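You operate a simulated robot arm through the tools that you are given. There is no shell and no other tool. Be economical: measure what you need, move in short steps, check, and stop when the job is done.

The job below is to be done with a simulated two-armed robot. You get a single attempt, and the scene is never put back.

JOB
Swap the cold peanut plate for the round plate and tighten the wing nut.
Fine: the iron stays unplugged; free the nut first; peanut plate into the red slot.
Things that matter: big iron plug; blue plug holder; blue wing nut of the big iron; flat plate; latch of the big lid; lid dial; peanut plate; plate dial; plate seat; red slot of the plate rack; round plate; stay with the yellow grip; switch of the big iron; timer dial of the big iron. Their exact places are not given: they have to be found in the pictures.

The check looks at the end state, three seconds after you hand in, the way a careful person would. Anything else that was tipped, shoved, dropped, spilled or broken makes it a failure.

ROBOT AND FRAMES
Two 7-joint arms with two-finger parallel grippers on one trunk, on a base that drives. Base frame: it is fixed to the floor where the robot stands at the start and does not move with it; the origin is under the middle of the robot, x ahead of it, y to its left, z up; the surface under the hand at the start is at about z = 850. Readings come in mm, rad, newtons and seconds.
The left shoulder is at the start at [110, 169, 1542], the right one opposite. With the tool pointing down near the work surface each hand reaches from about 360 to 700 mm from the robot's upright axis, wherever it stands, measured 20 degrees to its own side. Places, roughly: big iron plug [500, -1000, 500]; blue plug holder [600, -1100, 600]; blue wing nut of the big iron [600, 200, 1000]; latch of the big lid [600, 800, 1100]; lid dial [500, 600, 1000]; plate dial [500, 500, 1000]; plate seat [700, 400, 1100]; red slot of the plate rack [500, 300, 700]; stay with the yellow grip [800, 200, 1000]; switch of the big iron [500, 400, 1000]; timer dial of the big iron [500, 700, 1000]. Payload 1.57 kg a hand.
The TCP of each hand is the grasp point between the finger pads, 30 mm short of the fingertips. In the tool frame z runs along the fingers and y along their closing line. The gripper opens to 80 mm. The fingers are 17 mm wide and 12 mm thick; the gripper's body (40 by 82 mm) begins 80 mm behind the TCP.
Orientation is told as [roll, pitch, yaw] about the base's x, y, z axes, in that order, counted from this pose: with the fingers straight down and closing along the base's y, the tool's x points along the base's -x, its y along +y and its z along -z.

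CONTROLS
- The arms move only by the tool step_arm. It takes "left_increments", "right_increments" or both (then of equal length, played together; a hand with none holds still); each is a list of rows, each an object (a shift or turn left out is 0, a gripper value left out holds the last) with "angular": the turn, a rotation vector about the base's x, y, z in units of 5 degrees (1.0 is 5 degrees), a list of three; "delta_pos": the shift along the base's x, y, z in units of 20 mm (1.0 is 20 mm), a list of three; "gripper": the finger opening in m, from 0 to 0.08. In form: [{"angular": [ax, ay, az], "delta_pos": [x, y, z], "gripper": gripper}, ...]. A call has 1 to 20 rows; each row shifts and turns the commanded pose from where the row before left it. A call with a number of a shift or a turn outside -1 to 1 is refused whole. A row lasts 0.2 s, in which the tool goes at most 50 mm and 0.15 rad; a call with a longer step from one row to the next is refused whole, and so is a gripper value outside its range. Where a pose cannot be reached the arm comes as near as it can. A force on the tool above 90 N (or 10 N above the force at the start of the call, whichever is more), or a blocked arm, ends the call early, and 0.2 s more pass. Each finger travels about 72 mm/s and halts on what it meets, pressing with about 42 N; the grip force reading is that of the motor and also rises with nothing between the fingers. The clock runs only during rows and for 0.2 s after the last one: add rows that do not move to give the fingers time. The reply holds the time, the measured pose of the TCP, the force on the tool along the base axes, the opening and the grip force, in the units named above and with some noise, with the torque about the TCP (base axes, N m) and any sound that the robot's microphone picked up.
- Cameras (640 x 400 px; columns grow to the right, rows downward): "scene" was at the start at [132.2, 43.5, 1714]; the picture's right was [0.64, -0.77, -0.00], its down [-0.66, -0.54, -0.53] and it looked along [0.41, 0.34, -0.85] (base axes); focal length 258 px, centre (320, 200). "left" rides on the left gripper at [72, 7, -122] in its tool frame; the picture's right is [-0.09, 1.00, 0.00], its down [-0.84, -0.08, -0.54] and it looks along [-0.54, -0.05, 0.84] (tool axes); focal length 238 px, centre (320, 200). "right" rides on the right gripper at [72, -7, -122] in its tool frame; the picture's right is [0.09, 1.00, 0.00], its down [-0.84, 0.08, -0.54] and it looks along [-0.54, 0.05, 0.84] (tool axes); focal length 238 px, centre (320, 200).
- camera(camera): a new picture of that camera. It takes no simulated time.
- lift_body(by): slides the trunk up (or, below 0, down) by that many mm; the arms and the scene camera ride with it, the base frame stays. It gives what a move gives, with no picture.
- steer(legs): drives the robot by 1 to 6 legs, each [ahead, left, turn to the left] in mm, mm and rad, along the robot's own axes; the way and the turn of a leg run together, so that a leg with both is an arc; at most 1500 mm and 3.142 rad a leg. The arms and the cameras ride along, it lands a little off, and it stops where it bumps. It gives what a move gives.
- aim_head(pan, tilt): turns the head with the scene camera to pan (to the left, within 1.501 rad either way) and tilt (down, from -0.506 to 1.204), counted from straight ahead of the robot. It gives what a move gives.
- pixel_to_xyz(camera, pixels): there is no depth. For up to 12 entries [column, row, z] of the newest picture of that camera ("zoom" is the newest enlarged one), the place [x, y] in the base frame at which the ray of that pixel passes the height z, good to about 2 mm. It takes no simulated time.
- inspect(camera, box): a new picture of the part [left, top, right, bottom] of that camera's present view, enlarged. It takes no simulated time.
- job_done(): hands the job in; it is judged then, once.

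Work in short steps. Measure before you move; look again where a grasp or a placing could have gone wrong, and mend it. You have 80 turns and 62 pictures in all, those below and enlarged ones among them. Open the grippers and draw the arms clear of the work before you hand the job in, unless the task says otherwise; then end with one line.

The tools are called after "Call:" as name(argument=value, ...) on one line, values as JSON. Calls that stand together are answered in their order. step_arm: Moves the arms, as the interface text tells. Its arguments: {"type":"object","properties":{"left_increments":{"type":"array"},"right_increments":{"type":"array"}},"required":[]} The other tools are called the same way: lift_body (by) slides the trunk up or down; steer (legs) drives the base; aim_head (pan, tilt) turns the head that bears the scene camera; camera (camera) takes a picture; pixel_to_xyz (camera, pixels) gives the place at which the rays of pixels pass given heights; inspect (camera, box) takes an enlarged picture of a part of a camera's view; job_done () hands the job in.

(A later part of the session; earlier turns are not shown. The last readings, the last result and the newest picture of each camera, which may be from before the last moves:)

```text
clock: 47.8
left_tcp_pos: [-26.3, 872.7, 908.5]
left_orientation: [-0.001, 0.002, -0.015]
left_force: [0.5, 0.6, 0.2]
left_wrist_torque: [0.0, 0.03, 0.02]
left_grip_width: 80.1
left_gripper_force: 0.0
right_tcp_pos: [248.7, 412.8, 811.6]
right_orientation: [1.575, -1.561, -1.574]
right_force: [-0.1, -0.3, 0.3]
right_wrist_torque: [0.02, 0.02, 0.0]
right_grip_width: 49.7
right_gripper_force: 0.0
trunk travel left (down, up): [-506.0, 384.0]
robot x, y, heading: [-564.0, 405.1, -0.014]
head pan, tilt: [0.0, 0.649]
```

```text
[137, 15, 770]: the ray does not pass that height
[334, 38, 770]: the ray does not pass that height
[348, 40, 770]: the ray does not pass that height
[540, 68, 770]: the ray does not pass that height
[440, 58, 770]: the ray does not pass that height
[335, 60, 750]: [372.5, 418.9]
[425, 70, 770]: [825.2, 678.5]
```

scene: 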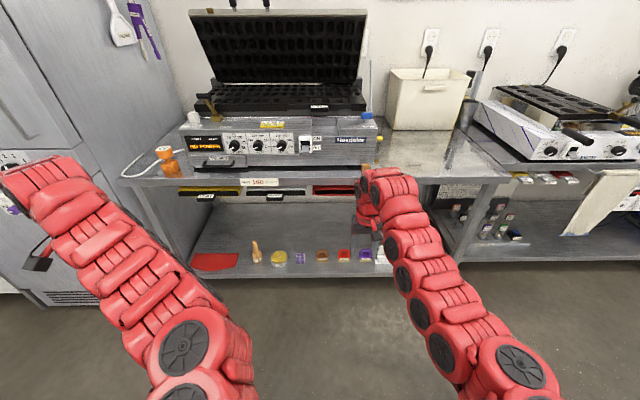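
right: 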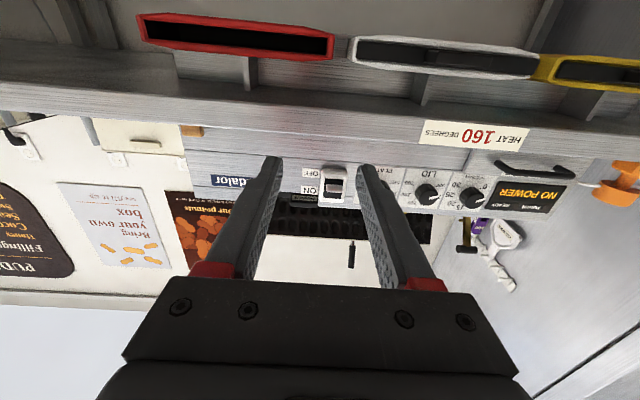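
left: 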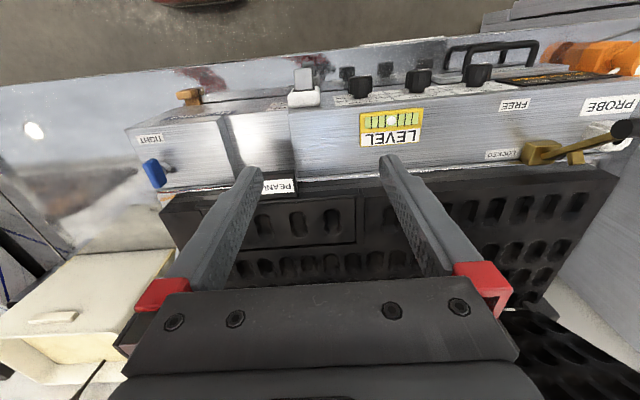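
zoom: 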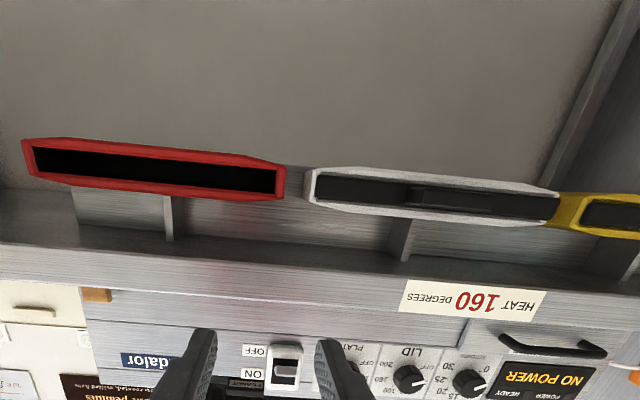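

Now I roll the hand +90° about x so the fingers close vertically, and drive left so it faces the ROUND tab.

Call:
step_arm(right_increments=[{"angular": [1, 0, 0]}, {"angular": [1, 0, 0]}, {"angular": [1, 0, 0]}, {"angular": [1, 0, 0]}, {"angular": [1, 0, 0]}, {"angular": [1, 0, 0]}, {"angular": [1, 0, 0]}, {"angular": [1, 0, 0]}, {"angular": [1, 0, 0]}, {"angular": [1, 0, 0]}, {"angular": [1, 0, 0]}, {"angular": [1, 0, 0]}, {"angular": [1, 0, 0]}, {"angular": [1, 0, 0]}, {"angular": [1, 0, 0]}, {"angular": [1, 0, 0]}, {"angular": [1, 0, 0]}, {"angular": [1, 0, 0]}])

Call:
steer(legs=[[0, 160, 0.014]])

Call:
camera(camera="right")

```text
clock: 51.6
left_tcp_pos: [-26.9, 873.2, 907.2]
left_orientation: [0.002, 0.002, -0.014]
left_force: [-0.7, 0.3, -0.2]
left_wrist_torque: [0.01, 0.0, 0.0]
left_grip_width: 79.9
left_gripper_force: 0.1
right_tcp_pos: [249.9, 413.5, 813.7]
right_orientation: [1.571, 0.014, -1.571]
right_force: [0.1, 0.8, 0.0]
right_wrist_torque: [-0.01, 0.0, 0.0]
right_grip_width: 50.2
right_gripper_force: 0.1
trunk travel left (down, up): [-506.0, 384.0]
robot x, y, heading: [-562.5, 407.7, -0.012]
head pan, tilt: [0.0, 0.649]
```

```text
clock: 53.1
left_tcp_pos: [-33.7, 1043.0, 906.9]
left_orientation: [-0.002, 0.004, 0.0]
left_force: [0.6, 0.4, 0.8]
left_wrist_torque: [-0.01, -0.03, 0.01]
left_grip_width: 80.0
left_gripper_force: 0.1
right_tcp_pos: [250.5, 587.0, 813.6]
right_orientation: [1.571, 0.012, -1.557]
right_force: [-0.4, -0.1, 0.2]
right_wrist_torque: [0.0, -0.01, -0.01]
right_grip_width: 49.7
right_gripper_force: 0.0
trunk travel left (down, up): [-506.0, 384.0]
robot x, y, heading: [-561.9, 565.8, 0.0]
head pan, tilt: [0.0, 0.649]
```

```text
29 pictures are left
```

right: 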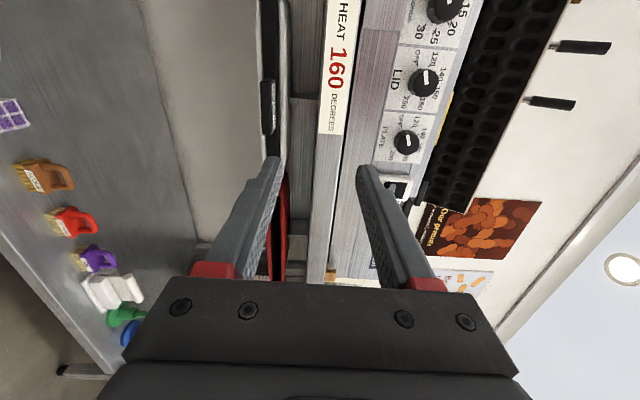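

I zoom on the ROUND tab and slot for geometry.

Call:
inspect(camera="right", box=[220, 20, 340, 160])

```text
2.86 times, centred on (280, 90) of right
```

zoom: 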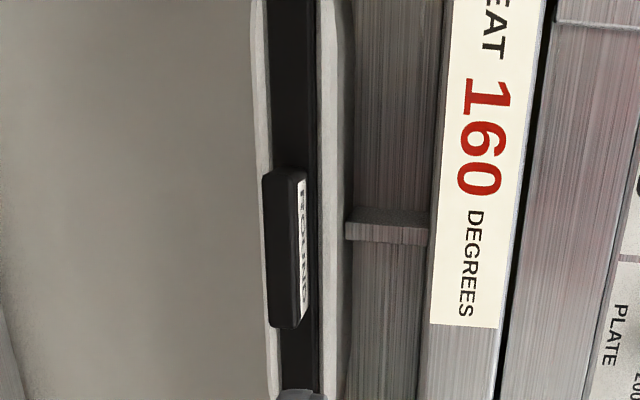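

The tab is a horizontal slab (≈15 mm thick) protruding from the plate front, so gripping it with vertical closing is right. The peanut plate must move first: I go up to the iron level and look at the PEANUT tab from the front.

Call:
lift_body(by=300)

Call:
steer(legs=[[0, -180, 0], [150, 0, 0]])

Call:
camera(camera="right")

```text
clock: 56.1
left_tcp_pos: [-32.1, 1042.8, 1206.8]
left_orientation: [0.001, 0.002, -0.001]
left_force: [-0.1, 0.5, 0.0]
left_wrist_torque: [-0.01, -0.01, -0.01]
left_grip_width: 79.7
left_gripper_force: 0.2
right_tcp_pos: [249.2, 586.1, 1112.5]
right_orientation: [1.571, 0.014, -1.558]
right_force: [-0.4, 0.9, 0.1]
right_wrist_torque: [0.02, 0.02, -0.03]
right_grip_width: 50.0
right_gripper_force: 0.0
trunk travel left (down, up): [-806.0, 84.0]
robot x, y, heading: [-558.9, 568.7, 0.003]
head pan, tilt: [0.0, 0.649]
```

```text
clock: 58.6
left_tcp_pos: [115.4, 855.2, 1208.6]
left_orientation: [-0.001, 0.0, -0.007]
left_force: [0.2, 0.3, 0.2]
left_wrist_torque: [-0.04, 0.01, 0.02]
left_grip_width: 79.8
left_gripper_force: 0.1
right_tcp_pos: [396.7, 397.1, 1114.0]
right_orientation: [1.572, 0.013, -1.563]
right_force: [0.0, -0.6, 0.8]
right_wrist_torque: [0.01, -0.02, 0.0]
right_grip_width: 50.0
right_gripper_force: 0.0
trunk travel left (down, up): [-806.0, 84.0]
robot x, y, heading: [-412.3, 385.4, -0.003]
head pan, tilt: [0.0, 0.649]
```

```text
27 pictures are left
```

right: 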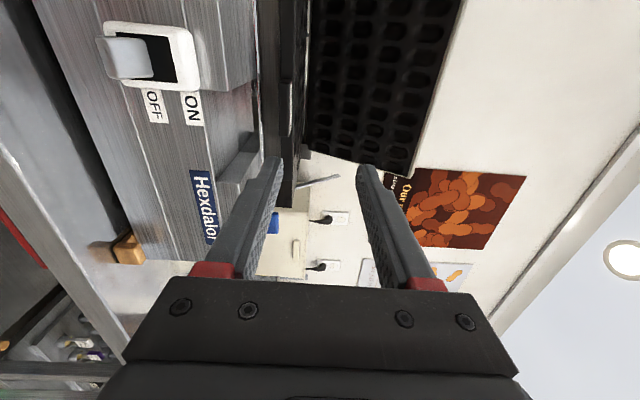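

Call:
inspect(camera="right", box=[200, 20, 360, 200])

```text
2.22 times, centred on (280, 110) of right
```

zoom: 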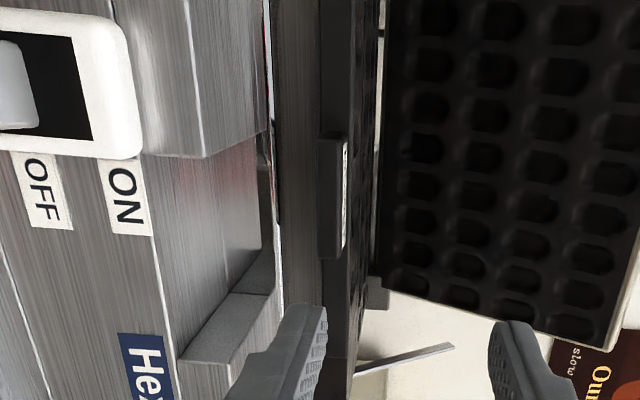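

There's ≈30 mm gap between ledge (z≈1030) and the tab underside (≈1059); tab centre ≈(…,398,1065), thickness ≈12 mm. I set the hand to z≈1067 with a 32 mm opening and drive 140 mm forward.

Call:
step_arm(right_increments=[{"delta_pos": [0, 0, -0.8], "gripper": 0.032}, {"delta_pos": [0, 0.1, -0.8]}, {"delta_pos": [0, 0.1, -0.7]}])

Call:
steer(legs=[[135, 0, 0]])

Call:
camera(camera="right")

```text
clock: 59.4
left_tcp_pos: [117.7, 855.2, 1207.1]
left_orientation: [0.0, 0.003, -0.007]
left_force: [-0.2, 0.0, 0.5]
left_wrist_torque: [0.01, 0.01, -0.01]
left_grip_width: 79.9
left_gripper_force: 0.1
right_tcp_pos: [399.7, 396.7, 1102.5]
right_orientation: [1.57, 0.014, -1.563]
right_force: [-0.7, -0.3, 0.6]
right_wrist_torque: [0.0, -0.01, 0.02]
right_grip_width: 32.1
right_gripper_force: 0.0
right hand out of reach, approached as far as the arm can: row 1, 2, 3
trunk travel left (down, up): [-806.0, 84.0]
robot x, y, heading: [-417.0, 386.1, -0.007]
head pan, tilt: [0.0, 0.649]
```

```text
clock: 60.7
left_tcp_pos: [253.3, 853.8, 1209.3]
left_orientation: [-0.001, -0.001, -0.009]
left_force: [0.3, 0.4, -0.1]
left_wrist_torque: [-0.04, -0.03, 0.01]
left_grip_width: 79.9
left_gripper_force: 0.1
right_tcp_pos: [533.3, 394.7, 1103.0]
right_orientation: [1.574, 0.014, -1.565]
right_force: [0.2, -0.3, -0.6]
right_wrist_torque: [0.01, 0.03, 0.0]
right_grip_width: 32.0
right_gripper_force: 0.1
trunk travel left (down, up): [-806.0, 84.0]
robot x, y, heading: [-275.7, 383.6, -0.005]
head pan, tilt: [0.0, 0.649]
```

```text
25 pictures are left
```

right: 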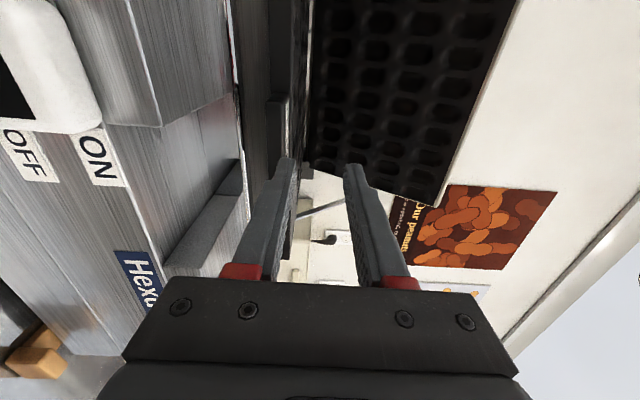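

The arm can't go lower here but the trunk can: I lower it 36 mm and look.

Call:
lift_body(by=-36)

Call:
inspect(camera="right", box=[220, 40, 420, 220])

```text
clock: 61.5
left_tcp_pos: [254.8, 854.0, 1171.7]
left_orientation: [-0.001, 0.002, -0.009]
left_force: [-0.4, -0.5, 0.3]
left_wrist_torque: [0.0, -0.02, 0.0]
left_grip_width: 79.7
left_gripper_force: 0.0
right_tcp_pos: [535.0, 394.9, 1066.5]
right_orientation: [1.57, 0.014, -1.566]
right_force: [0.9, -0.6, -0.9]
right_wrist_torque: [0.0, 0.02, 0.0]
right_grip_width: 32.1
right_gripper_force: 0.0
trunk travel left (down, up): [-770.0, 120.0]
robot x, y, heading: [-277.0, 384.4, -0.004]
head pan, tilt: [0.0, 0.649]
```

```text
2.22 times, centred on (320, 130) of right
```

zoom: 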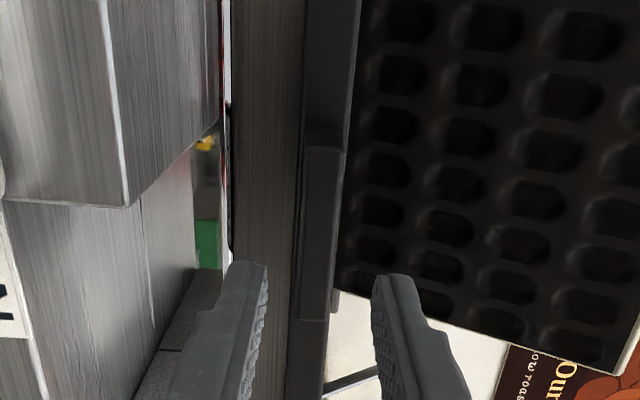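

Alignment is good: tab centre y≈395, z≈1064. I advance 62 mm with the arm in small steps.

Call:
step_arm(right_increments=[{"delta_pos": [0.8, 0, 0]}, {"delta_pos": [0.8, 0, 0]}, {"delta_pos": [0.8, 0, 0]}, {"delta_pos": [0.7, 0, 0]}, {"delta_pos": [0, 0, 0]}])

Call:
inspect(camera="right", box=[220, 40, 420, 220])

```text
clock: 62.7
left_tcp_pos: [254.6, 853.0, 1171.1]
left_orientation: [0.001, 0.001, -0.008]
left_force: [0.2, 0.5, 0.5]
left_wrist_torque: [0.01, -0.03, 0.01]
left_grip_width: 80.1
left_gripper_force: 0.0
right_tcp_pos: [535.6, 395.3, 1067.2]
right_orientation: [1.57, 0.015, -1.565]
right_force: [-0.2, 0.4, -0.2]
right_wrist_torque: [-0.02, -0.01, 0.01]
right_grip_width: 32.0
right_gripper_force: 0.1
right hand out of reach, approached as far as the arm can: row 1, 2, 3, 4
trunk travel left (down, up): [-770.0, 120.0]
robot x, y, heading: [-278.1, 387.4, -0.007]
head pan, tilt: [0.0, 0.649]
```

```text
2.22 times, centred on (320, 130) of right
```

zoom: 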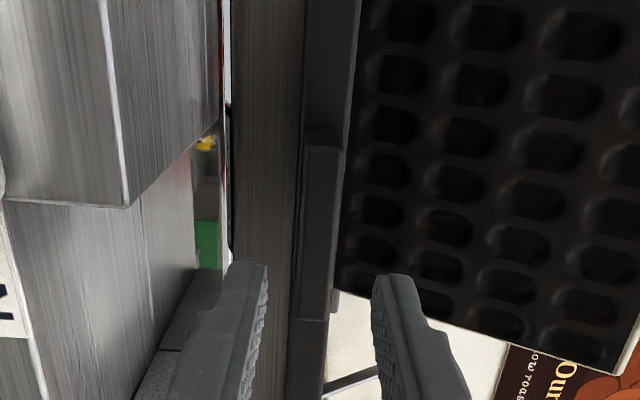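

The arm is at its outer limit. I retract 60 mm and let the base carry it forward ~110 mm, stopping short.

Call:
step_arm(right_increments=[{"delta_pos": [-1, 0, 0]}, {"delta_pos": [-1, 0, 0]}, {"delta_pos": [-1, 0, 0]}])

Call:
steer(legs=[[105, 0, 0]])

Call:
inspect(camera="right", box=[220, 40, 420, 220])

```text
clock: 63.5
left_tcp_pos: [255.2, 853.0, 1173.1]
left_orientation: [0.0, 0.001, -0.009]
left_force: [-0.1, 0.1, 0.3]
left_wrist_torque: [0.01, 0.03, 0.01]
left_grip_width: 80.0
left_gripper_force: 0.1
right_tcp_pos: [471.9, 394.9, 1067.4]
right_orientation: [1.569, 0.014, -1.565]
right_force: [-0.3, 0.4, 0.5]
right_wrist_torque: [0.04, -0.04, 0.0]
right_grip_width: 32.2
right_gripper_force: 0.0
trunk travel left (down, up): [-770.0, 120.0]
robot x, y, heading: [-276.4, 381.6, -0.009]
head pan, tilt: [0.0, 0.649]
```

```text
clock: 64.6
left_tcp_pos: [356.6, 853.1, 1171.1]
left_orientation: [0.0, 0.002, -0.006]
left_force: [0.1, -0.5, 0.2]
left_wrist_torque: [0.0, -0.02, 0.02]
left_grip_width: 80.0
left_gripper_force: 0.1
right_tcp_pos: [575.6, 394.0, 1068.3]
right_orientation: [1.571, 0.011, -1.565]
right_force: [-0.4, -0.3, 0.3]
right_wrist_torque: [0.02, 0.0, 0.04]
right_grip_width: 31.8
right_gripper_force: 0.0
trunk travel left (down, up): [-770.0, 120.0]
robot x, y, heading: [-176.5, 383.8, -0.011]
head pan, tilt: [0.0, 0.649]
```

```text
2.22 times, centred on (320, 130) of right
```

zoom: 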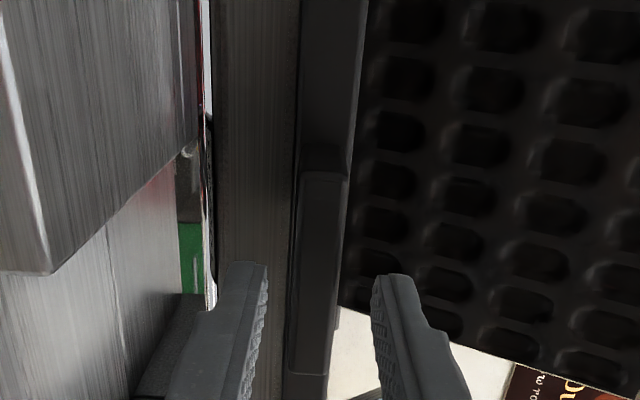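

Triangulating the two views: tab front x≈597, y 367–432. I advance 18 mm (+4 mm y, −3 mm z) by arm and close.

Call:
step_arm(right_increments=[{"delta_pos": [0.45, 0.2, -0.1]}, {"delta_pos": [0.45, 0, -0.05]}, {"gripper": 0.0}, {"delta_pos": [0, 0, 0]}, {"delta_pos": [0, 0, 0]}, {"delta_pos": [0, 0, 0]}])

Call:
inspect(camera="right", box=[220, 40, 420, 220])

```text
clock: 66.0
left_tcp_pos: [357.2, 854.3, 1170.7]
left_orientation: [-0.002, 0.001, -0.006]
left_force: [-0.5, -1.1, -0.3]
left_wrist_torque: [-0.02, -0.04, 0.0]
left_grip_width: 80.1
left_gripper_force: 0.0
right_tcp_pos: [594.2, 398.6, 1065.1]
right_orientation: [1.571, 0.013, -1.564]
right_force: [1.9, 0.5, 1.0]
right_wrist_torque: [-0.44, -0.05, 0.35]
right_grip_width: 14.7
right_gripper_force: 31.1
trunk travel left (down, up): [-770.0, 120.0]
robot x, y, heading: [-179.0, 384.1, -0.005]
head pan, tilt: [0.0, 0.649]
```

```text
2.22 times, centred on (320, 130) of right
```

zoom: 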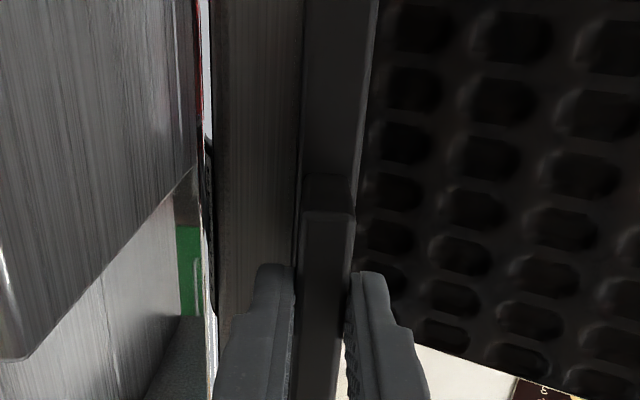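

Gripped (14.7 mm). I try a small lift of 12 mm by arm and read forces.

Call:
step_arm(right_increments=[{"delta_pos": [0, 0, 0.2]}, {"delta_pos": [0, 0, 0.2]}, {"delta_pos": [0, 0, 0.2]}, {"delta_pos": [0, 0, 0]}])

Call:
inspect(camera="right", box=[220, 40, 420, 220])

```text
clock: 67.0
left_tcp_pos: [360.0, 853.8, 1167.8]
left_orientation: [-0.002, 0.005, -0.007]
left_force: [0.3, -0.8, -0.3]
left_wrist_torque: [0.02, -0.01, 0.0]
left_grip_width: 79.9
left_gripper_force: 0.1
right_tcp_pos: [594.6, 398.7, 1066.3]
right_orientation: [1.553, 0.013, -1.564]
right_force: [-25.0, 4.6, -63.6]
right_wrist_torque: [-0.11, 0.76, 0.09]
right_grip_width: 16.0
right_gripper_force: 31.9
trunk travel left (down, up): [-770.0, 120.0]
robot x, y, heading: [-177.9, 383.7, -0.007]
head pan, tilt: [0.0, 0.649]
```

```text
2.22 times, centred on (320, 130) of right
```

zoom: 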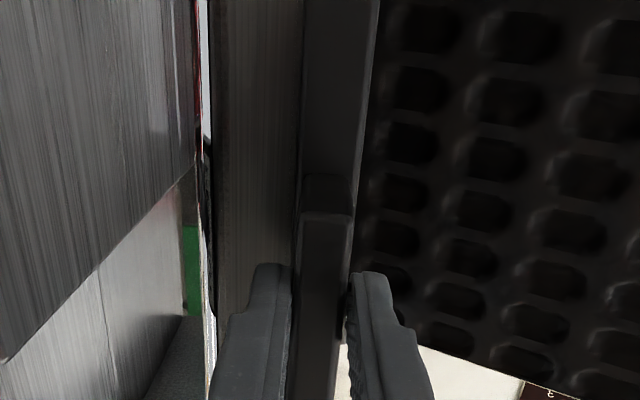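

Strong downward resistance (−64 N): it doesn't lift. I undo the lift and try pulling it straight out toward −x.

Call:
step_arm(right_increments=[{"delta_pos": [0, 0, -0.3]}, {"delta_pos": [0, 0, -0.3]}, {"delta_pos": [0, 0, 0]}, {"delta_pos": [0, 0, 0]}])

Call:
step_arm(right_increments=[{"delta_pos": [-0.2, 0, 0]}, {"delta_pos": [-0.2, 0, 0]}, {"delta_pos": [-0.2, 0, 0]}, {"delta_pos": [0, 0, 0]}])

Call:
inspect(camera="right", box=[220, 40, 420, 220])

```text
clock: 68.0
left_tcp_pos: [361.2, 854.5, 1170.4]
left_orientation: [-0.003, 0.006, -0.008]
left_force: [0.2, 0.3, 0.0]
left_wrist_torque: [-0.01, -0.02, 0.0]
left_grip_width: 79.8
left_gripper_force: 0.1
right_tcp_pos: [597.5, 399.2, 1063.9]
right_orientation: [1.572, 0.014, -1.564]
right_force: [-3.2, 3.7, -27.9]
right_wrist_torque: [-0.31, 0.55, 0.6]
right_grip_width: 14.8
right_gripper_force: 30.8
trunk travel left (down, up): [-770.0, 120.0]
robot x, y, heading: [-177.4, 387.1, -0.005]
head pan, tilt: [0.0, 0.649]
```

```text
clock: 69.0
left_tcp_pos: [357.3, 853.2, 1171.9]
left_orientation: [0.0, 0.001, -0.006]
left_force: [-0.1, -0.2, 0.2]
left_wrist_torque: [0.01, 0.0, 0.0]
left_grip_width: 79.9
left_gripper_force: 0.0
right_tcp_pos: [581.8, 398.5, 1066.4]
right_orientation: [1.57, 0.012, -1.566]
right_force: [-1.4, 1.0, -2.6]
right_wrist_torque: [-0.41, -0.03, 0.01]
right_grip_width: 14.7
right_gripper_force: 31.4
trunk travel left (down, up): [-770.0, 120.0]
robot x, y, heading: [-173.4, 383.5, -0.008]
head pan, tilt: [0.0, 0.649]
```

```text
2.22 times, centred on (320, 130) of right
```

zoom: 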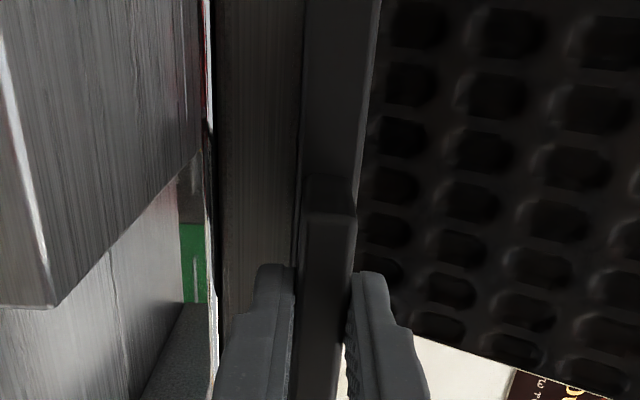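

It slides freely toward −x with the tab held. I keep pulling by arm ~80 mm.

Call:
step_arm(right_increments=[{"delta_pos": [-0.5, 0, 0]}, {"delta_pos": [-0.5, 0, 0]}, {"delta_pos": [-0.5, 0, 0]}, {"delta_pos": [-0.5, 0, 0]}, {"delta_pos": [-0.5, 0, 0]}, {"delta_pos": [-0.5, 0, 0]}, {"delta_pos": [-0.5, 0, 0]}, {"delta_pos": [-0.5, 0, 0]}, {"delta_pos": [0, 0, 0]}])

Call:
camera(camera="right")

```text
clock: 71.0
left_tcp_pos: [358.2, 853.7, 1171.4]
left_orientation: [-0.002, 0.001, -0.007]
left_force: [0.1, -0.5, -0.5]
left_wrist_torque: [0.0, 0.01, 0.01]
left_grip_width: 79.7
left_gripper_force: 0.1
right_tcp_pos: [502.2, 398.4, 1066.6]
right_orientation: [1.572, 0.014, -1.564]
right_force: [0.4, 0.1, -4.7]
right_wrist_torque: [0.05, 0.43, -0.03]
right_grip_width: 14.8
right_gripper_force: 30.7
trunk travel left (down, up): [-770.0, 120.0]
robot x, y, heading: [-178.1, 382.4, -0.009]
head pan, tilt: [0.0, 0.649]
```

```text
18 pictures are left
```

right: 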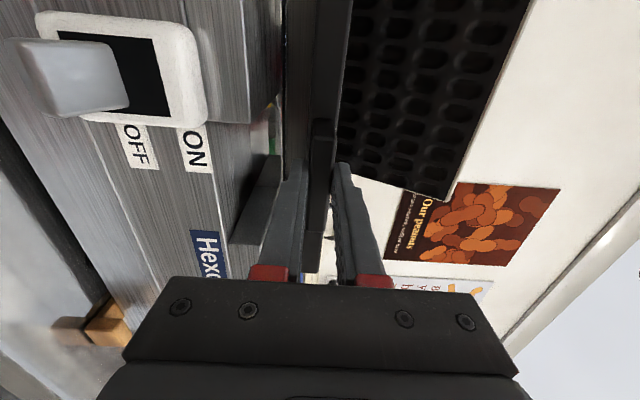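

It is sliding out with the plate weight (~5 N) building up. I drive the base back 270 mm to bring the plate clear of the table, then look with the scene camera.

Call:
steer(legs=[[-275, 0, 0.008]])

Call:
camera(camera="scene")

```text
clock: 73.0
left_tcp_pos: [77.6, 857.9, 1170.4]
left_orientation: [-0.002, 0.005, 0.003]
left_force: [0.5, -0.3, -0.3]
left_wrist_torque: [0.0, -0.02, 0.01]
left_grip_width: 79.7
left_gripper_force: 0.0
right_tcp_pos: [226.9, 406.0, 1064.7]
right_orientation: [1.57, 0.014, -1.552]
right_force: [0.2, -0.3, -5.5]
right_wrist_torque: [0.03, 0.43, 0.01]
right_grip_width: 14.6
right_gripper_force: 30.5
trunk travel left (down, up): [-770.0, 120.0]
robot x, y, heading: [-453.2, 385.1, 0.006]
head pan, tilt: [0.0, 0.649]
```

```text
17 pictures are left
```

scene: 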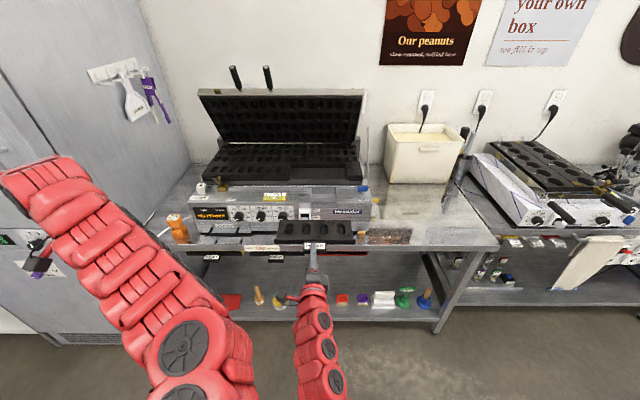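

Plate held level with tab near its centre. I measure the plate's extents in the scene view.

Call:
pixel_to_xyz(camera="scene", pixels=[[277, 237, 1080], [357, 237, 1080], [279, 221, 1080], [355, 221, 1080], [305, 246, 1071], [326, 246, 1071], [281, 255, 770], [362, 255, 770], [190, 256, 770], [266, 256, 770]])

```text
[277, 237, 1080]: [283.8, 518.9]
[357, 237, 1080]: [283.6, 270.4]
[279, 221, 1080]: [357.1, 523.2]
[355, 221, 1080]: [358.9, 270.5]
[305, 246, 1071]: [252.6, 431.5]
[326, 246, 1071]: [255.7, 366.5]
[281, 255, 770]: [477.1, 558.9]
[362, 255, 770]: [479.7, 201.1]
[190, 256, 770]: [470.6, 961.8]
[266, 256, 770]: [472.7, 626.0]
```

Plate is ≈250 mm wide, its centre ≈8 mm right of the TCP reading. I lower the trunk 322 mm, drive right 105 mm, and then check by camera.

Call:
steer(legs=[[0, -107, -0.006]])

Call:
lift_body(by=-322)

Call:
inspect(camera="scene", box=[230, 100, 470, 250])

Call:
camera(camera="right")

```text
clock: 74.2
left_tcp_pos: [79.0, 751.2, 1171.2]
left_orientation: [-0.001, 0.003, -0.002]
left_force: [0.4, 0.8, -0.3]
left_wrist_torque: [0.01, 0.03, 0.02]
left_grip_width: 80.1
left_gripper_force: 0.0
right_tcp_pos: [226.3, 297.2, 1065.8]
right_orientation: [1.57, 0.014, -1.558]
right_force: [0.2, 0.6, -4.5]
right_wrist_torque: [0.01, 0.42, 0.01]
right_grip_width: 14.7
right_gripper_force: 30.7
trunk travel left (down, up): [-770.0, 120.0]
robot x, y, heading: [-450.0, 280.1, -0.003]
head pan, tilt: [0.0, 0.649]
```

```text
clock: 77.3
left_tcp_pos: [79.5, 750.7, 848.4]
left_orientation: [0.003, 0.001, -0.002]
left_force: [-0.1, 1.1, 0.5]
left_wrist_torque: [-0.01, 0.01, 0.01]
left_grip_width: 80.2
left_gripper_force: 0.0
right_tcp_pos: [227.1, 297.1, 743.4]
right_orientation: [1.569, 0.013, -1.559]
right_force: [-0.8, -1.0, -4.9]
right_wrist_torque: [0.02, 0.44, -0.01]
right_grip_width: 14.7
right_gripper_force: 30.4
trunk travel left (down, up): [-448.0, 442.0]
robot x, y, heading: [-451.1, 279.0, -0.0]
head pan, tilt: [0.0, 0.649]
```

```text
2.67 times, centred on (350, 175) of scene
```

zoom: 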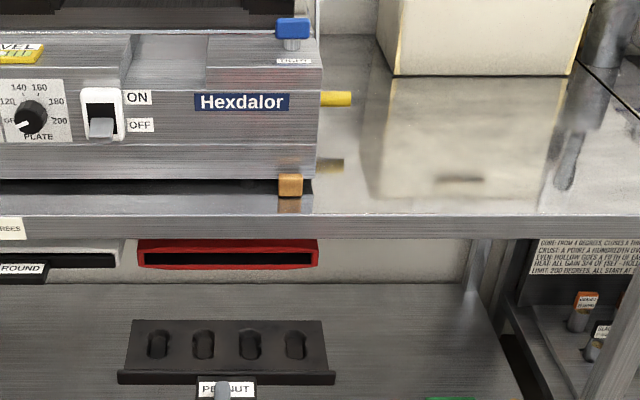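

```text
15 pictures are left
```

right: 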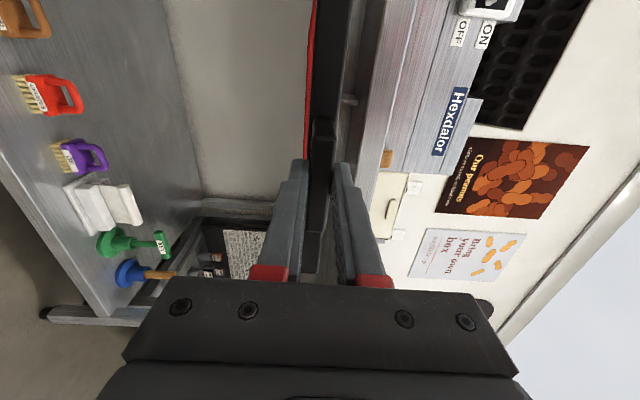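

Very clear view. I measure the red mouth corners and plate corners from the zoomed scene image... that picture is the newest zoom.

Call:
pixel_to_xyz(camera="zoom", pixels=[[145, 258, 741], [311, 258, 741], [137, 258, 741], [320, 258, 741], [118, 372, 745], [336, 372, 745], [118, 384, 735], [336, 384, 735], [134, 320, 755], [322, 320, 755], [197, 378, 745], [257, 378, 745]])

```text
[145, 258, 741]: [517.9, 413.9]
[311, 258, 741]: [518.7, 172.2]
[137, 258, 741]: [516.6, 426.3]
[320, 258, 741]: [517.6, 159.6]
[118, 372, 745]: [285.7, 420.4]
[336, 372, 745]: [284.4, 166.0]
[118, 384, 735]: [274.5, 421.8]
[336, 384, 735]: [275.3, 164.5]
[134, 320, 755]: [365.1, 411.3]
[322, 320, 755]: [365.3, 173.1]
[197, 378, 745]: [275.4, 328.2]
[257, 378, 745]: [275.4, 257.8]
```

Slot mouth: y 172–414 (centre 293), face x≈518; plate body y 173–411 (centre 292), flange 165–421. y is nearly perfect; now z: zoom the right camera along the plate.

Call:
inspect(camera="right", box=[280, 0, 380, 140])

```text
2.86 times, centred on (330, 70) of right
```

zoom: 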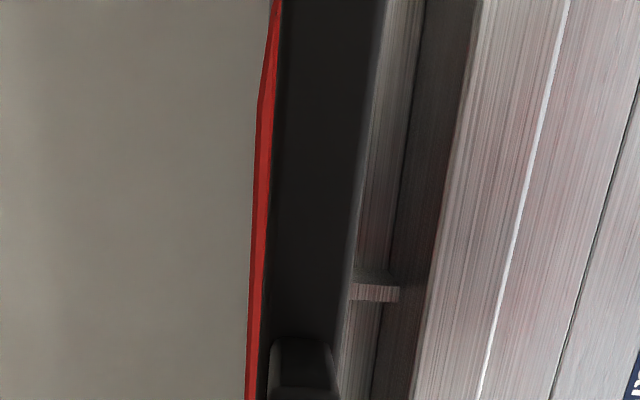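

By geometry the seated tab centre should be at z≈740 (ROUND tab reading), so I lower 3 mm, shift +1 mm y, drive 125 mm ahead (back edge to x≈490, short of the mouth), and measure again.

Call:
step_arm(right_increments=[{"delta_pos": [0, 0.05, -0.15]}, {"delta_pos": [0, 0, 0]}])

Call:
steer(legs=[[125, 0, 0]])

Call:
inspect(camera="scene", box=[240, 150, 460, 290])

```text
clock: 77.9
left_tcp_pos: [78.2, 750.0, 849.3]
left_orientation: [0.0, 0.002, -0.004]
left_force: [0.5, -0.2, -0.5]
left_wrist_torque: [0.02, 0.0, 0.0]
left_grip_width: 79.7
left_gripper_force: 0.1
right_tcp_pos: [227.1, 298.7, 740.6]
right_orientation: [1.569, 0.013, -1.559]
right_force: [-0.1, 0.0, -4.9]
right_wrist_torque: [0.03, 0.47, 0.0]
right_grip_width: 14.7
right_gripper_force: 30.5
trunk travel left (down, up): [-448.0, 442.0]
robot x, y, heading: [-449.3, 276.7, 0.002]
head pan, tilt: [0.0, 0.649]
```

```text
clock: 79.2
left_tcp_pos: [202.5, 752.3, 849.0]
left_orientation: [-0.003, 0.003, 0.002]
left_force: [0.6, 0.8, 0.0]
left_wrist_torque: [-0.01, 0.05, 0.0]
left_grip_width: 79.9
left_gripper_force: 0.0
right_tcp_pos: [352.1, 300.3, 739.1]
right_orientation: [1.567, 0.014, -1.557]
right_force: [-0.4, 0.0, -6.2]
right_wrist_torque: [0.03, 0.47, -0.01]
right_grip_width: 14.7
right_gripper_force: 31.4
trunk travel left (down, up): [-448.0, 442.0]
robot x, y, heading: [-325.8, 277.4, -0.0]
head pan, tilt: [0.0, 0.649]
```

```text
2.86 times, centred on (350, 220) of scene
```

zoom: 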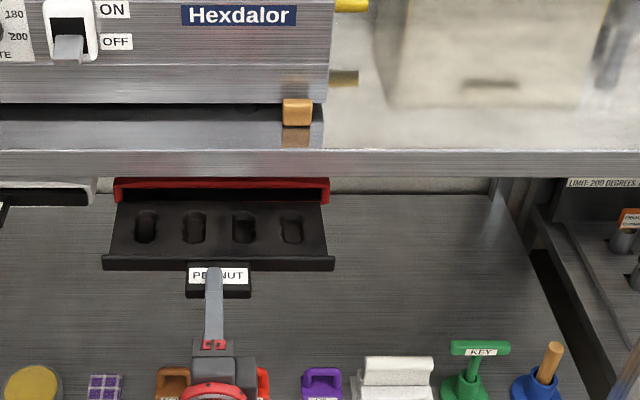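

I measure frame and plate corners again here.

Call:
pixel_to_xyz(camera="zoom", pixels=[[114, 190, 752], [330, 190, 752], [117, 203, 752], [322, 203, 752], [102, 256, 748], [335, 256, 748], [102, 270, 732], [335, 270, 732], [110, 250, 750], [328, 250, 750]])

```text
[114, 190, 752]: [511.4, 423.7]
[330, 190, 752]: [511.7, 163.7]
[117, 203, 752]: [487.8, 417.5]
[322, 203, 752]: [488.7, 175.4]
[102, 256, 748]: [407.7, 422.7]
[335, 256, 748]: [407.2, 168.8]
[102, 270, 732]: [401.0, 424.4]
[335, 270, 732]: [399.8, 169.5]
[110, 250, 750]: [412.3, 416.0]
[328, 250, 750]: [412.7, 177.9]
```

Plate centre y≈296.5 vs slot 293.5. I shift −3 mm in y, +1 mm z, then advance 40 mm gently and read the force.

Call:
step_arm(right_increments=[{"delta_pos": [0, -0.15, 0.05]}, {"delta_pos": [0.4, 0, 0]}, {"delta_pos": [0.4, 0, 0]}, {"delta_pos": [0.3, 0, 0]}, {"delta_pos": [0.3, 0, 0]}, {"delta_pos": [0.3, 0, 0]}, {"delta_pos": [0.3, 0, 0]}, {"delta_pos": [0, 0, 0]}])

```text
clock: 81.0
left_tcp_pos: [202.4, 751.4, 849.5]
left_orientation: [-0.002, 0.003, 0.003]
left_force: [-0.4, 0.6, 0.0]
left_wrist_torque: [0.01, 0.01, -0.01]
left_grip_width: 79.9
left_gripper_force: 0.1
right_tcp_pos: [392.5, 296.4, 742.4]
right_orientation: [1.569, 0.013, -1.555]
right_force: [1.7, 0.0, -6.1]
right_wrist_torque: [-0.19, 0.61, -0.07]
right_grip_width: 14.9
right_gripper_force: 30.9
trunk travel left (down, up): [-448.0, 442.0]
robot x, y, heading: [-329.7, 277.1, 0.0]
head pan, tilt: [0.0, 0.649]
```

Entered ~12 mm with almost no force. I continue 40 mm.

Call:
step_arm(right_increments=[{"delta_pos": [0.3, 0, 0]}, {"delta_pos": [0.3, 0, 0]}, {"delta_pos": [0.3, 0, 0]}, {"delta_pos": [0.3, 0, 0]}, {"delta_pos": [0.3, 0, 0]}, {"delta_pos": [0.3, 0, 0]}, {"delta_pos": [0, 0, 0]}])

Call:
inspect(camera="scene", box=[260, 170, 420, 280])

```text
clock: 82.6
left_tcp_pos: [202.1, 752.5, 849.2]
left_orientation: [-0.001, 0.005, 0.002]
left_force: [0.4, 0.0, 0.9]
left_wrist_torque: [0.0, 0.05, -0.01]
left_grip_width: 79.7
left_gripper_force: 0.0
right_tcp_pos: [427.0, 296.8, 741.1]
right_orientation: [1.57, 0.014, -1.556]
right_force: [-0.4, 0.6, -7.8]
right_wrist_torque: [-0.25, 0.7, 0.17]
right_grip_width: 15.0
right_gripper_force: 30.8
trunk travel left (down, up): [-448.0, 442.0]
robot x, y, heading: [-324.2, 276.7, 0.003]
head pan, tilt: [0.0, 0.649]
```

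```text
3.64 times, centred on (340, 225) of scene
```

zoom: 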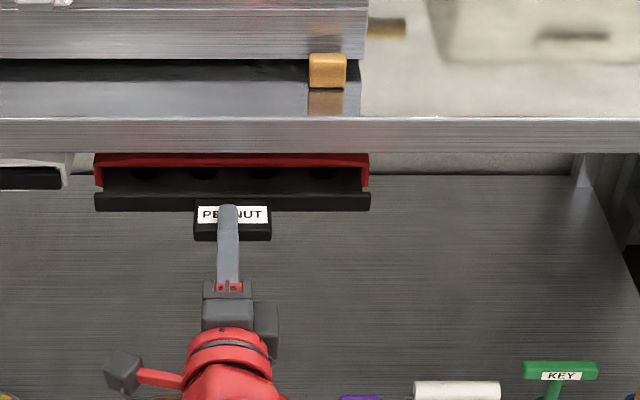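

It is sliding in squarely. About 30 mm remain until the flange meets the rim; I push 24 mm and read force.

Call:
step_arm(right_increments=[{"delta_pos": [0.3, 0, 0]}, {"delta_pos": [0.3, 0, 0]}, {"delta_pos": [0.3, 0, 0]}, {"delta_pos": [0.3, 0, 0]}, {"delta_pos": [0, 0, 0]}])

Call:
step_arm(right_increments=[{"delta_pos": [0.15, 0, 0]}, {"delta_pos": [0.15, 0, 0]}, {"delta_pos": [0, 0, 0]}])

```text
clock: 83.8
left_tcp_pos: [201.8, 752.0, 849.1]
left_orientation: [-0.001, 0.005, 0.002]
left_force: [-0.1, 0.3, 0.1]
left_wrist_torque: [-0.01, 0.03, 0.04]
left_grip_width: 80.0
left_gripper_force: 0.1
right_tcp_pos: [449.6, 298.4, 740.3]
right_orientation: [1.571, 0.013, -1.555]
right_force: [1.0, 0.1, -5.2]
right_wrist_torque: [-0.15, 0.26, 0.04]
right_grip_width: 14.6
right_gripper_force: 31.3
trunk travel left (down, up): [-448.0, 442.0]
robot x, y, heading: [-326.4, 279.0, 0.003]
head pan, tilt: [0.0, 0.649]
```

```text
clock: 84.6
left_tcp_pos: [201.3, 752.2, 848.9]
left_orientation: [-0.002, 0.002, 0.001]
left_force: [-0.1, -0.1, 0.3]
left_wrist_torque: [-0.01, -0.02, 0.01]
left_grip_width: 80.1
left_gripper_force: 0.1
right_tcp_pos: [456.1, 297.8, 740.7]
right_orientation: [1.57, 0.013, -1.555]
right_force: [-3.6, 0.0, -4.9]
right_wrist_torque: [-0.09, 0.39, -0.42]
right_grip_width: 14.7
right_gripper_force: 30.6
trunk travel left (down, up): [-448.0, 442.0]
robot x, y, heading: [-327.7, 278.2, 0.004]
head pan, tilt: [0.0, 0.649]
```

A little resistance begins. I push 5 mm more to seat it, then release and look.

Call:
step_arm(right_increments=[{"delta_pos": [0.15, 0, 0]}, {"delta_pos": [0.15, 0, 0]}, {"delta_pos": [0, 0, 0]}])

Call:
inspect(camera="scene", box=[180, 170, 420, 280])

```text
clock: 85.4
left_tcp_pos: [201.3, 750.6, 849.0]
left_orientation: [-0.003, 0.003, 0.0]
left_force: [-0.5, 0.1, 0.1]
left_wrist_torque: [0.0, 0.02, 0.01]
left_grip_width: 79.9
left_gripper_force: 0.1
right_tcp_pos: [461.5, 298.4, 741.0]
right_orientation: [1.567, 0.014, -1.556]
right_force: [-25.2, 0.9, -18.5]
right_wrist_torque: [-0.12, 0.66, 0.01]
right_grip_width: 14.8
right_gripper_force: 30.7
trunk travel left (down, up): [-448.0, 442.0]
robot x, y, heading: [-329.2, 278.8, -0.0]
head pan, tilt: [0.0, 0.649]
```

```text
2.67 times, centred on (300, 225) of scene
```

zoom: 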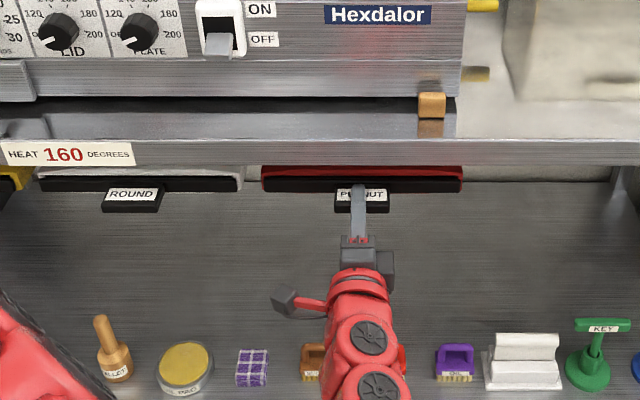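

Peanut plate is seated in the red slot exactly like ROUND in the white one. I measure both tabs, release and back off.

Call:
pixel_to_xyz(camera="zoom", pixels=[[103, 204, 740], [163, 204, 740], [335, 204, 740], [390, 204, 740], [40, 185, 740], [243, 185, 740], [262, 185, 740], [464, 185, 740]])

Call:
step_arm(right_increments=[{"gripper": 0.034}, {"delta_pos": [0, 0, 0]}, {"delta_pos": [0, 0, 0]}, {"delta_pos": [-0.5, 0, 0]}, {"delta_pos": [-1, 0, 0]}, {"delta_pos": [-1, 0, 0]}, {"delta_pos": [-1, 0, 0]}])

```text
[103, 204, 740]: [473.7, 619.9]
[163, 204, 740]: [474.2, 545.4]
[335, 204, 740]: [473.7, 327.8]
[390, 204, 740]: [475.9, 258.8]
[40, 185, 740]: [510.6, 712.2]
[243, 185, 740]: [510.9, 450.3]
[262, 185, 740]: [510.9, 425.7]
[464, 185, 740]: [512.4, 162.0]
```

```text
clock: 87.0
left_tcp_pos: [201.5, 751.5, 848.3]
left_orientation: [-0.002, 0.001, 0.002]
left_force: [-0.2, -0.6, -0.3]
left_wrist_torque: [0.04, 0.0, 0.0]
left_grip_width: 79.9
left_gripper_force: 0.1
right_tcp_pos: [390.7, 295.7, 742.3]
right_orientation: [1.568, 0.013, -1.558]
right_force: [-0.7, -1.0, 0.3]
right_wrist_torque: [-0.04, 0.0, -0.02]
right_grip_width: 34.1
right_gripper_force: 0.1
trunk travel left (down, up): [-448.0, 442.0]
robot x, y, heading: [-325.2, 277.6, 0.001]
head pan, tilt: [0.0, 0.649]
```

ROUND tab centre y≈583, same x/z as PEANUT's. I back off 60 mm, drive left 289 mm, then return forward and check.

Call:
steer(legs=[[-60, 0, 0], [0, 289, 0], [60, 0, 0]])

Call:
inspect(camera="scene", box=[200, 150, 440, 300])

```text
clock: 90.2
left_tcp_pos: [194.2, 1051.1, 849.3]
left_orientation: [-0.001, 0.003, 0.009]
left_force: [0.8, 0.0, 0.3]
left_wrist_torque: [0.0, 0.02, 0.01]
left_grip_width: 80.1
left_gripper_force: 0.0
right_tcp_pos: [387.0, 597.9, 740.5]
right_orientation: [1.567, 0.014, -1.548]
right_force: [0.6, -0.5, 0.2]
right_wrist_torque: [0.01, -0.07, 0.0]
right_grip_width: 34.2
right_gripper_force: 0.1
trunk travel left (down, up): [-448.0, 442.0]
robot x, y, heading: [-331.9, 576.0, 0.013]
head pan, tilt: [0.0, 0.649]
```

```text
2.67 times, centred on (320, 225) of scene
```

zoom: 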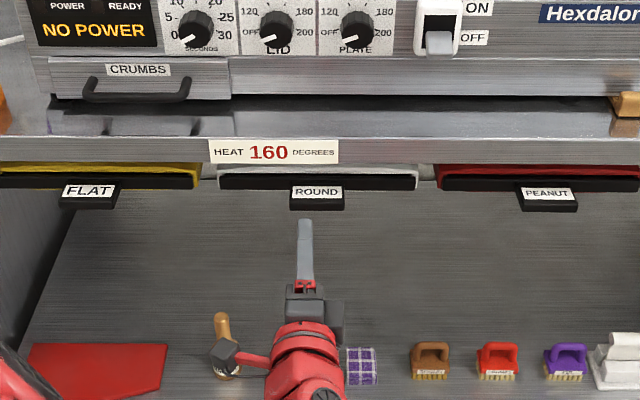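

PEANUT sits properly. I correct the 0.013 rad heading (bringing the hand to y≈588), advance to x≈461, and grip the ROUND tab.

Call:
steer(legs=[[0, 0, -0.013]])

Call:
step_arm(right_increments=[{"delta_pos": [0.8, -0.15, 0]}, {"delta_pos": [0.8, 0, 0]}, {"delta_pos": [0.8, 0, 0]}, {"delta_pos": [0.8, 0, 0]}, {"delta_pos": [0.4, 0, 0]}, {"delta_pos": [0, 0, 0]}])

```text
clock: 90.9
left_tcp_pos: [198.9, 1043.4, 849.3]
left_orientation: [-0.002, 0.002, -0.005]
left_force: [0.3, 0.1, -1.0]
left_wrist_torque: [-0.01, 0.0, 0.06]
left_grip_width: 80.3
left_gripper_force: 0.0
right_tcp_pos: [386.9, 588.6, 740.9]
right_orientation: [1.57, 0.014, -1.561]
right_force: [0.1, 0.2, -0.9]
right_wrist_torque: [0.02, -0.02, 0.02]
right_grip_width: 33.9
right_gripper_force: 0.1
trunk travel left (down, up): [-448.0, 442.0]
robot x, y, heading: [-330.4, 571.4, -0.005]
head pan, tilt: [0.0, 0.649]
```

```text
clock: 92.3
left_tcp_pos: [200.3, 1044.7, 849.6]
left_orientation: [-0.002, 0.0, -0.006]
left_force: [0.0, 0.4, 0.2]
left_wrist_torque: [0.02, 0.0, -0.02]
left_grip_width: 80.0
left_gripper_force: 0.1
right_tcp_pos: [459.3, 585.9, 742.6]
right_orientation: [1.569, 0.014, -1.563]
right_force: [0.3, -0.1, -0.5]
right_wrist_torque: [-0.01, 0.01, 0.02]
right_grip_width: 34.2
right_gripper_force: 0.0
trunk travel left (down, up): [-448.0, 442.0]
robot x, y, heading: [-329.7, 572.8, -0.005]
head pan, tilt: [0.0, 0.649]
```

Position fits. I fine-tune (+2 mm x, −2 mm z), close on the tab, and pull out 80 mm.

Call:
step_arm(right_increments=[{"delta_pos": [0.1, 0, -0.1]}, {"gripper": 0.0}, {"delta_pos": [0, 0, 0]}, {"delta_pos": [0, 0, 0]}, {"delta_pos": [0, 0, 0]}, {"delta_pos": [-0.3, 0, 0]}, {"delta_pos": [-0.3, 0, 0]}, {"delta_pos": [-0.5, 0, 0]}, {"delta_pos": [-0.5, 0, 0]}, {"delta_pos": [-0.5, 0, 0]}, {"delta_pos": [-0.5, 0, 0]}, {"delta_pos": [-0.5, 0, 0]}, {"delta_pos": [-0.5, 0, 0]}, {"delta_pos": [-0.4, 0, 0]}, {"delta_pos": [0, 0, 0]}])

```text
clock: 95.5
left_tcp_pos: [198.4, 1045.2, 849.1]
left_orientation: [0.0, 0.005, -0.005]
left_force: [0.6, -0.2, 1.4]
left_wrist_torque: [-0.01, 0.01, 0.02]
left_grip_width: 79.9
left_gripper_force: 0.1
right_tcp_pos: [380.2, 585.7, 740.0]
right_orientation: [1.569, 0.013, -1.564]
right_force: [0.0, 0.9, -0.5]
right_wrist_torque: [-0.26, 0.14, -0.02]
right_grip_width: 14.7
right_gripper_force: 30.3
trunk travel left (down, up): [-448.0, 442.0]
robot x, y, heading: [-328.2, 575.3, -0.002]
head pan, tilt: [0.0, 0.649]
```

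Gripped and sliding. I drive back 160 mm, raise the trunk to iron level, drive right 187 mm, and take a scene picture to measure.

Call:
steer(legs=[[-160, 0, 0]])

Call:
lift_body(by=335)

Call:
steer(legs=[[0, -187, 0]])

Call:
inspect(camera="scene", box=[190, 130, 430, 280])

```text
clock: 96.9
left_tcp_pos: [36.8, 1043.7, 849.3]
left_orientation: [-0.002, 0.001, -0.007]
left_force: [1.2, 0.3, -0.3]
left_wrist_torque: [0.01, -0.03, 0.02]
left_grip_width: 79.9
left_gripper_force: 0.0
right_tcp_pos: [216.1, 585.5, 739.4]
right_orientation: [1.57, 0.015, -1.563]
right_force: [0.1, 0.2, -0.1]
right_wrist_torque: [-0.03, 0.44, 0.02]
right_grip_width: 14.7
right_gripper_force: 30.6
trunk travel left (down, up): [-448.0, 442.0]
robot x, y, heading: [-494.4, 575.2, -0.009]
head pan, tilt: [0.0, 0.649]
```

```text
clock: 100.2
left_tcp_pos: [38.5, 1043.5, 1183.6]
left_orientation: [-0.003, 0.003, -0.007]
left_force: [0.3, -1.2, -0.8]
left_wrist_torque: [0.0, -0.01, 0.03]
left_grip_width: 80.1
left_gripper_force: 0.1
right_tcp_pos: [216.2, 583.9, 1073.2]
right_orientation: [1.568, 0.014, -1.565]
right_force: [0.3, -0.2, -5.2]
right_wrist_torque: [-0.03, 0.42, -0.01]
right_grip_width: 14.5
right_gripper_force: 30.9
trunk travel left (down, up): [-783.0, 107.0]
robot x, y, heading: [-498.4, 577.4, -0.012]
head pan, tilt: [0.0, 0.649]
```

```text
clock: 101.8
left_tcp_pos: [35.8, 860.2, 1183.1]
left_orientation: [-0.003, 0.004, -0.002]
left_force: [0.4, 1.2, 0.2]
left_wrist_torque: [-0.04, 0.01, 0.01]
left_grip_width: 79.9
left_gripper_force: 0.2
right_tcp_pos: [217.6, 402.2, 1073.8]
right_orientation: [1.569, 0.013, -1.558]
right_force: [-0.1, 0.8, -4.7]
right_wrist_torque: [0.02, 0.44, 0.02]
right_grip_width: 14.7
right_gripper_force: 30.3
trunk travel left (down, up): [-783.0, 107.0]
robot x, y, heading: [-495.2, 390.8, -0.006]
head pan, tilt: [0.0, 0.649]
```

```text
2.67 times, centred on (310, 205) of scene
```

zoom: 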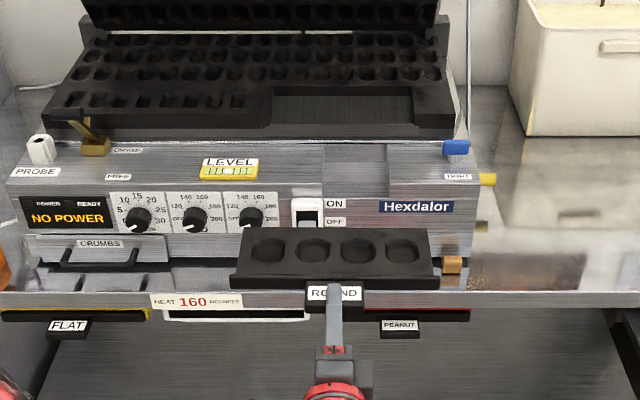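

ROUND plate held, and the seat opening shows at columns ≈271–413 in the zoom. I measure plate and seat.

Call:
pixel_to_xyz(camera="zoom", pixels=[[230, 276, 1082], [440, 275, 1082], [243, 228, 1088], [428, 227, 1088], [270, 112, 1088], [414, 108, 1088], [272, 98, 1088], [411, 88, 1088], [306, 296, 1077], [362, 296, 1077], [230, 288, 1067], [440, 288, 1067]])

Call:
inspect(camera="scene", box=[270, 150, 370, 212])

```text
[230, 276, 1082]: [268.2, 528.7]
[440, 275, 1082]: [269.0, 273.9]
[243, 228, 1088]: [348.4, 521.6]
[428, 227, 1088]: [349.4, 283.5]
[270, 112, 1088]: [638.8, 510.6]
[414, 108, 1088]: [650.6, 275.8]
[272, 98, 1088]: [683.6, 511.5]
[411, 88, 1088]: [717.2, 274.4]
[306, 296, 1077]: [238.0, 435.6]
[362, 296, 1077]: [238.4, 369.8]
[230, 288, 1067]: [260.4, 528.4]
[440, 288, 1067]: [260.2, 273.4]
```

```text
6.40 times, centred on (320, 181) of scene
```

zoom: 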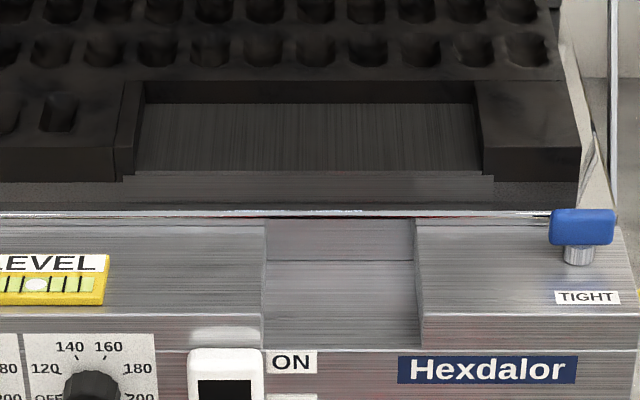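

The seat is an open-front channel with a metal floor. I measure its walls at floor height and top.

Call:
pixel_to_xyz(camera="zoom", pixels=[[136, 171, 1055], [484, 171, 1055], [123, 178, 1055], [494, 178, 1055], [145, 104, 1055], [475, 104, 1055], [117, 150, 1084], [484, 148, 1084], [117, 182, 1055], [484, 182, 1055]])

```text
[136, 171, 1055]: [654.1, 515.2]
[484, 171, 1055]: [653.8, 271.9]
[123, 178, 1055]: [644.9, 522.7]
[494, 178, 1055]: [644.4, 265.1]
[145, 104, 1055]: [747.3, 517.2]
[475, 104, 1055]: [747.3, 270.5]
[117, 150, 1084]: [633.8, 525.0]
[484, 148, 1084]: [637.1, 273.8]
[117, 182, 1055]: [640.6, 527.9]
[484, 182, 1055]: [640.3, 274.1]
```

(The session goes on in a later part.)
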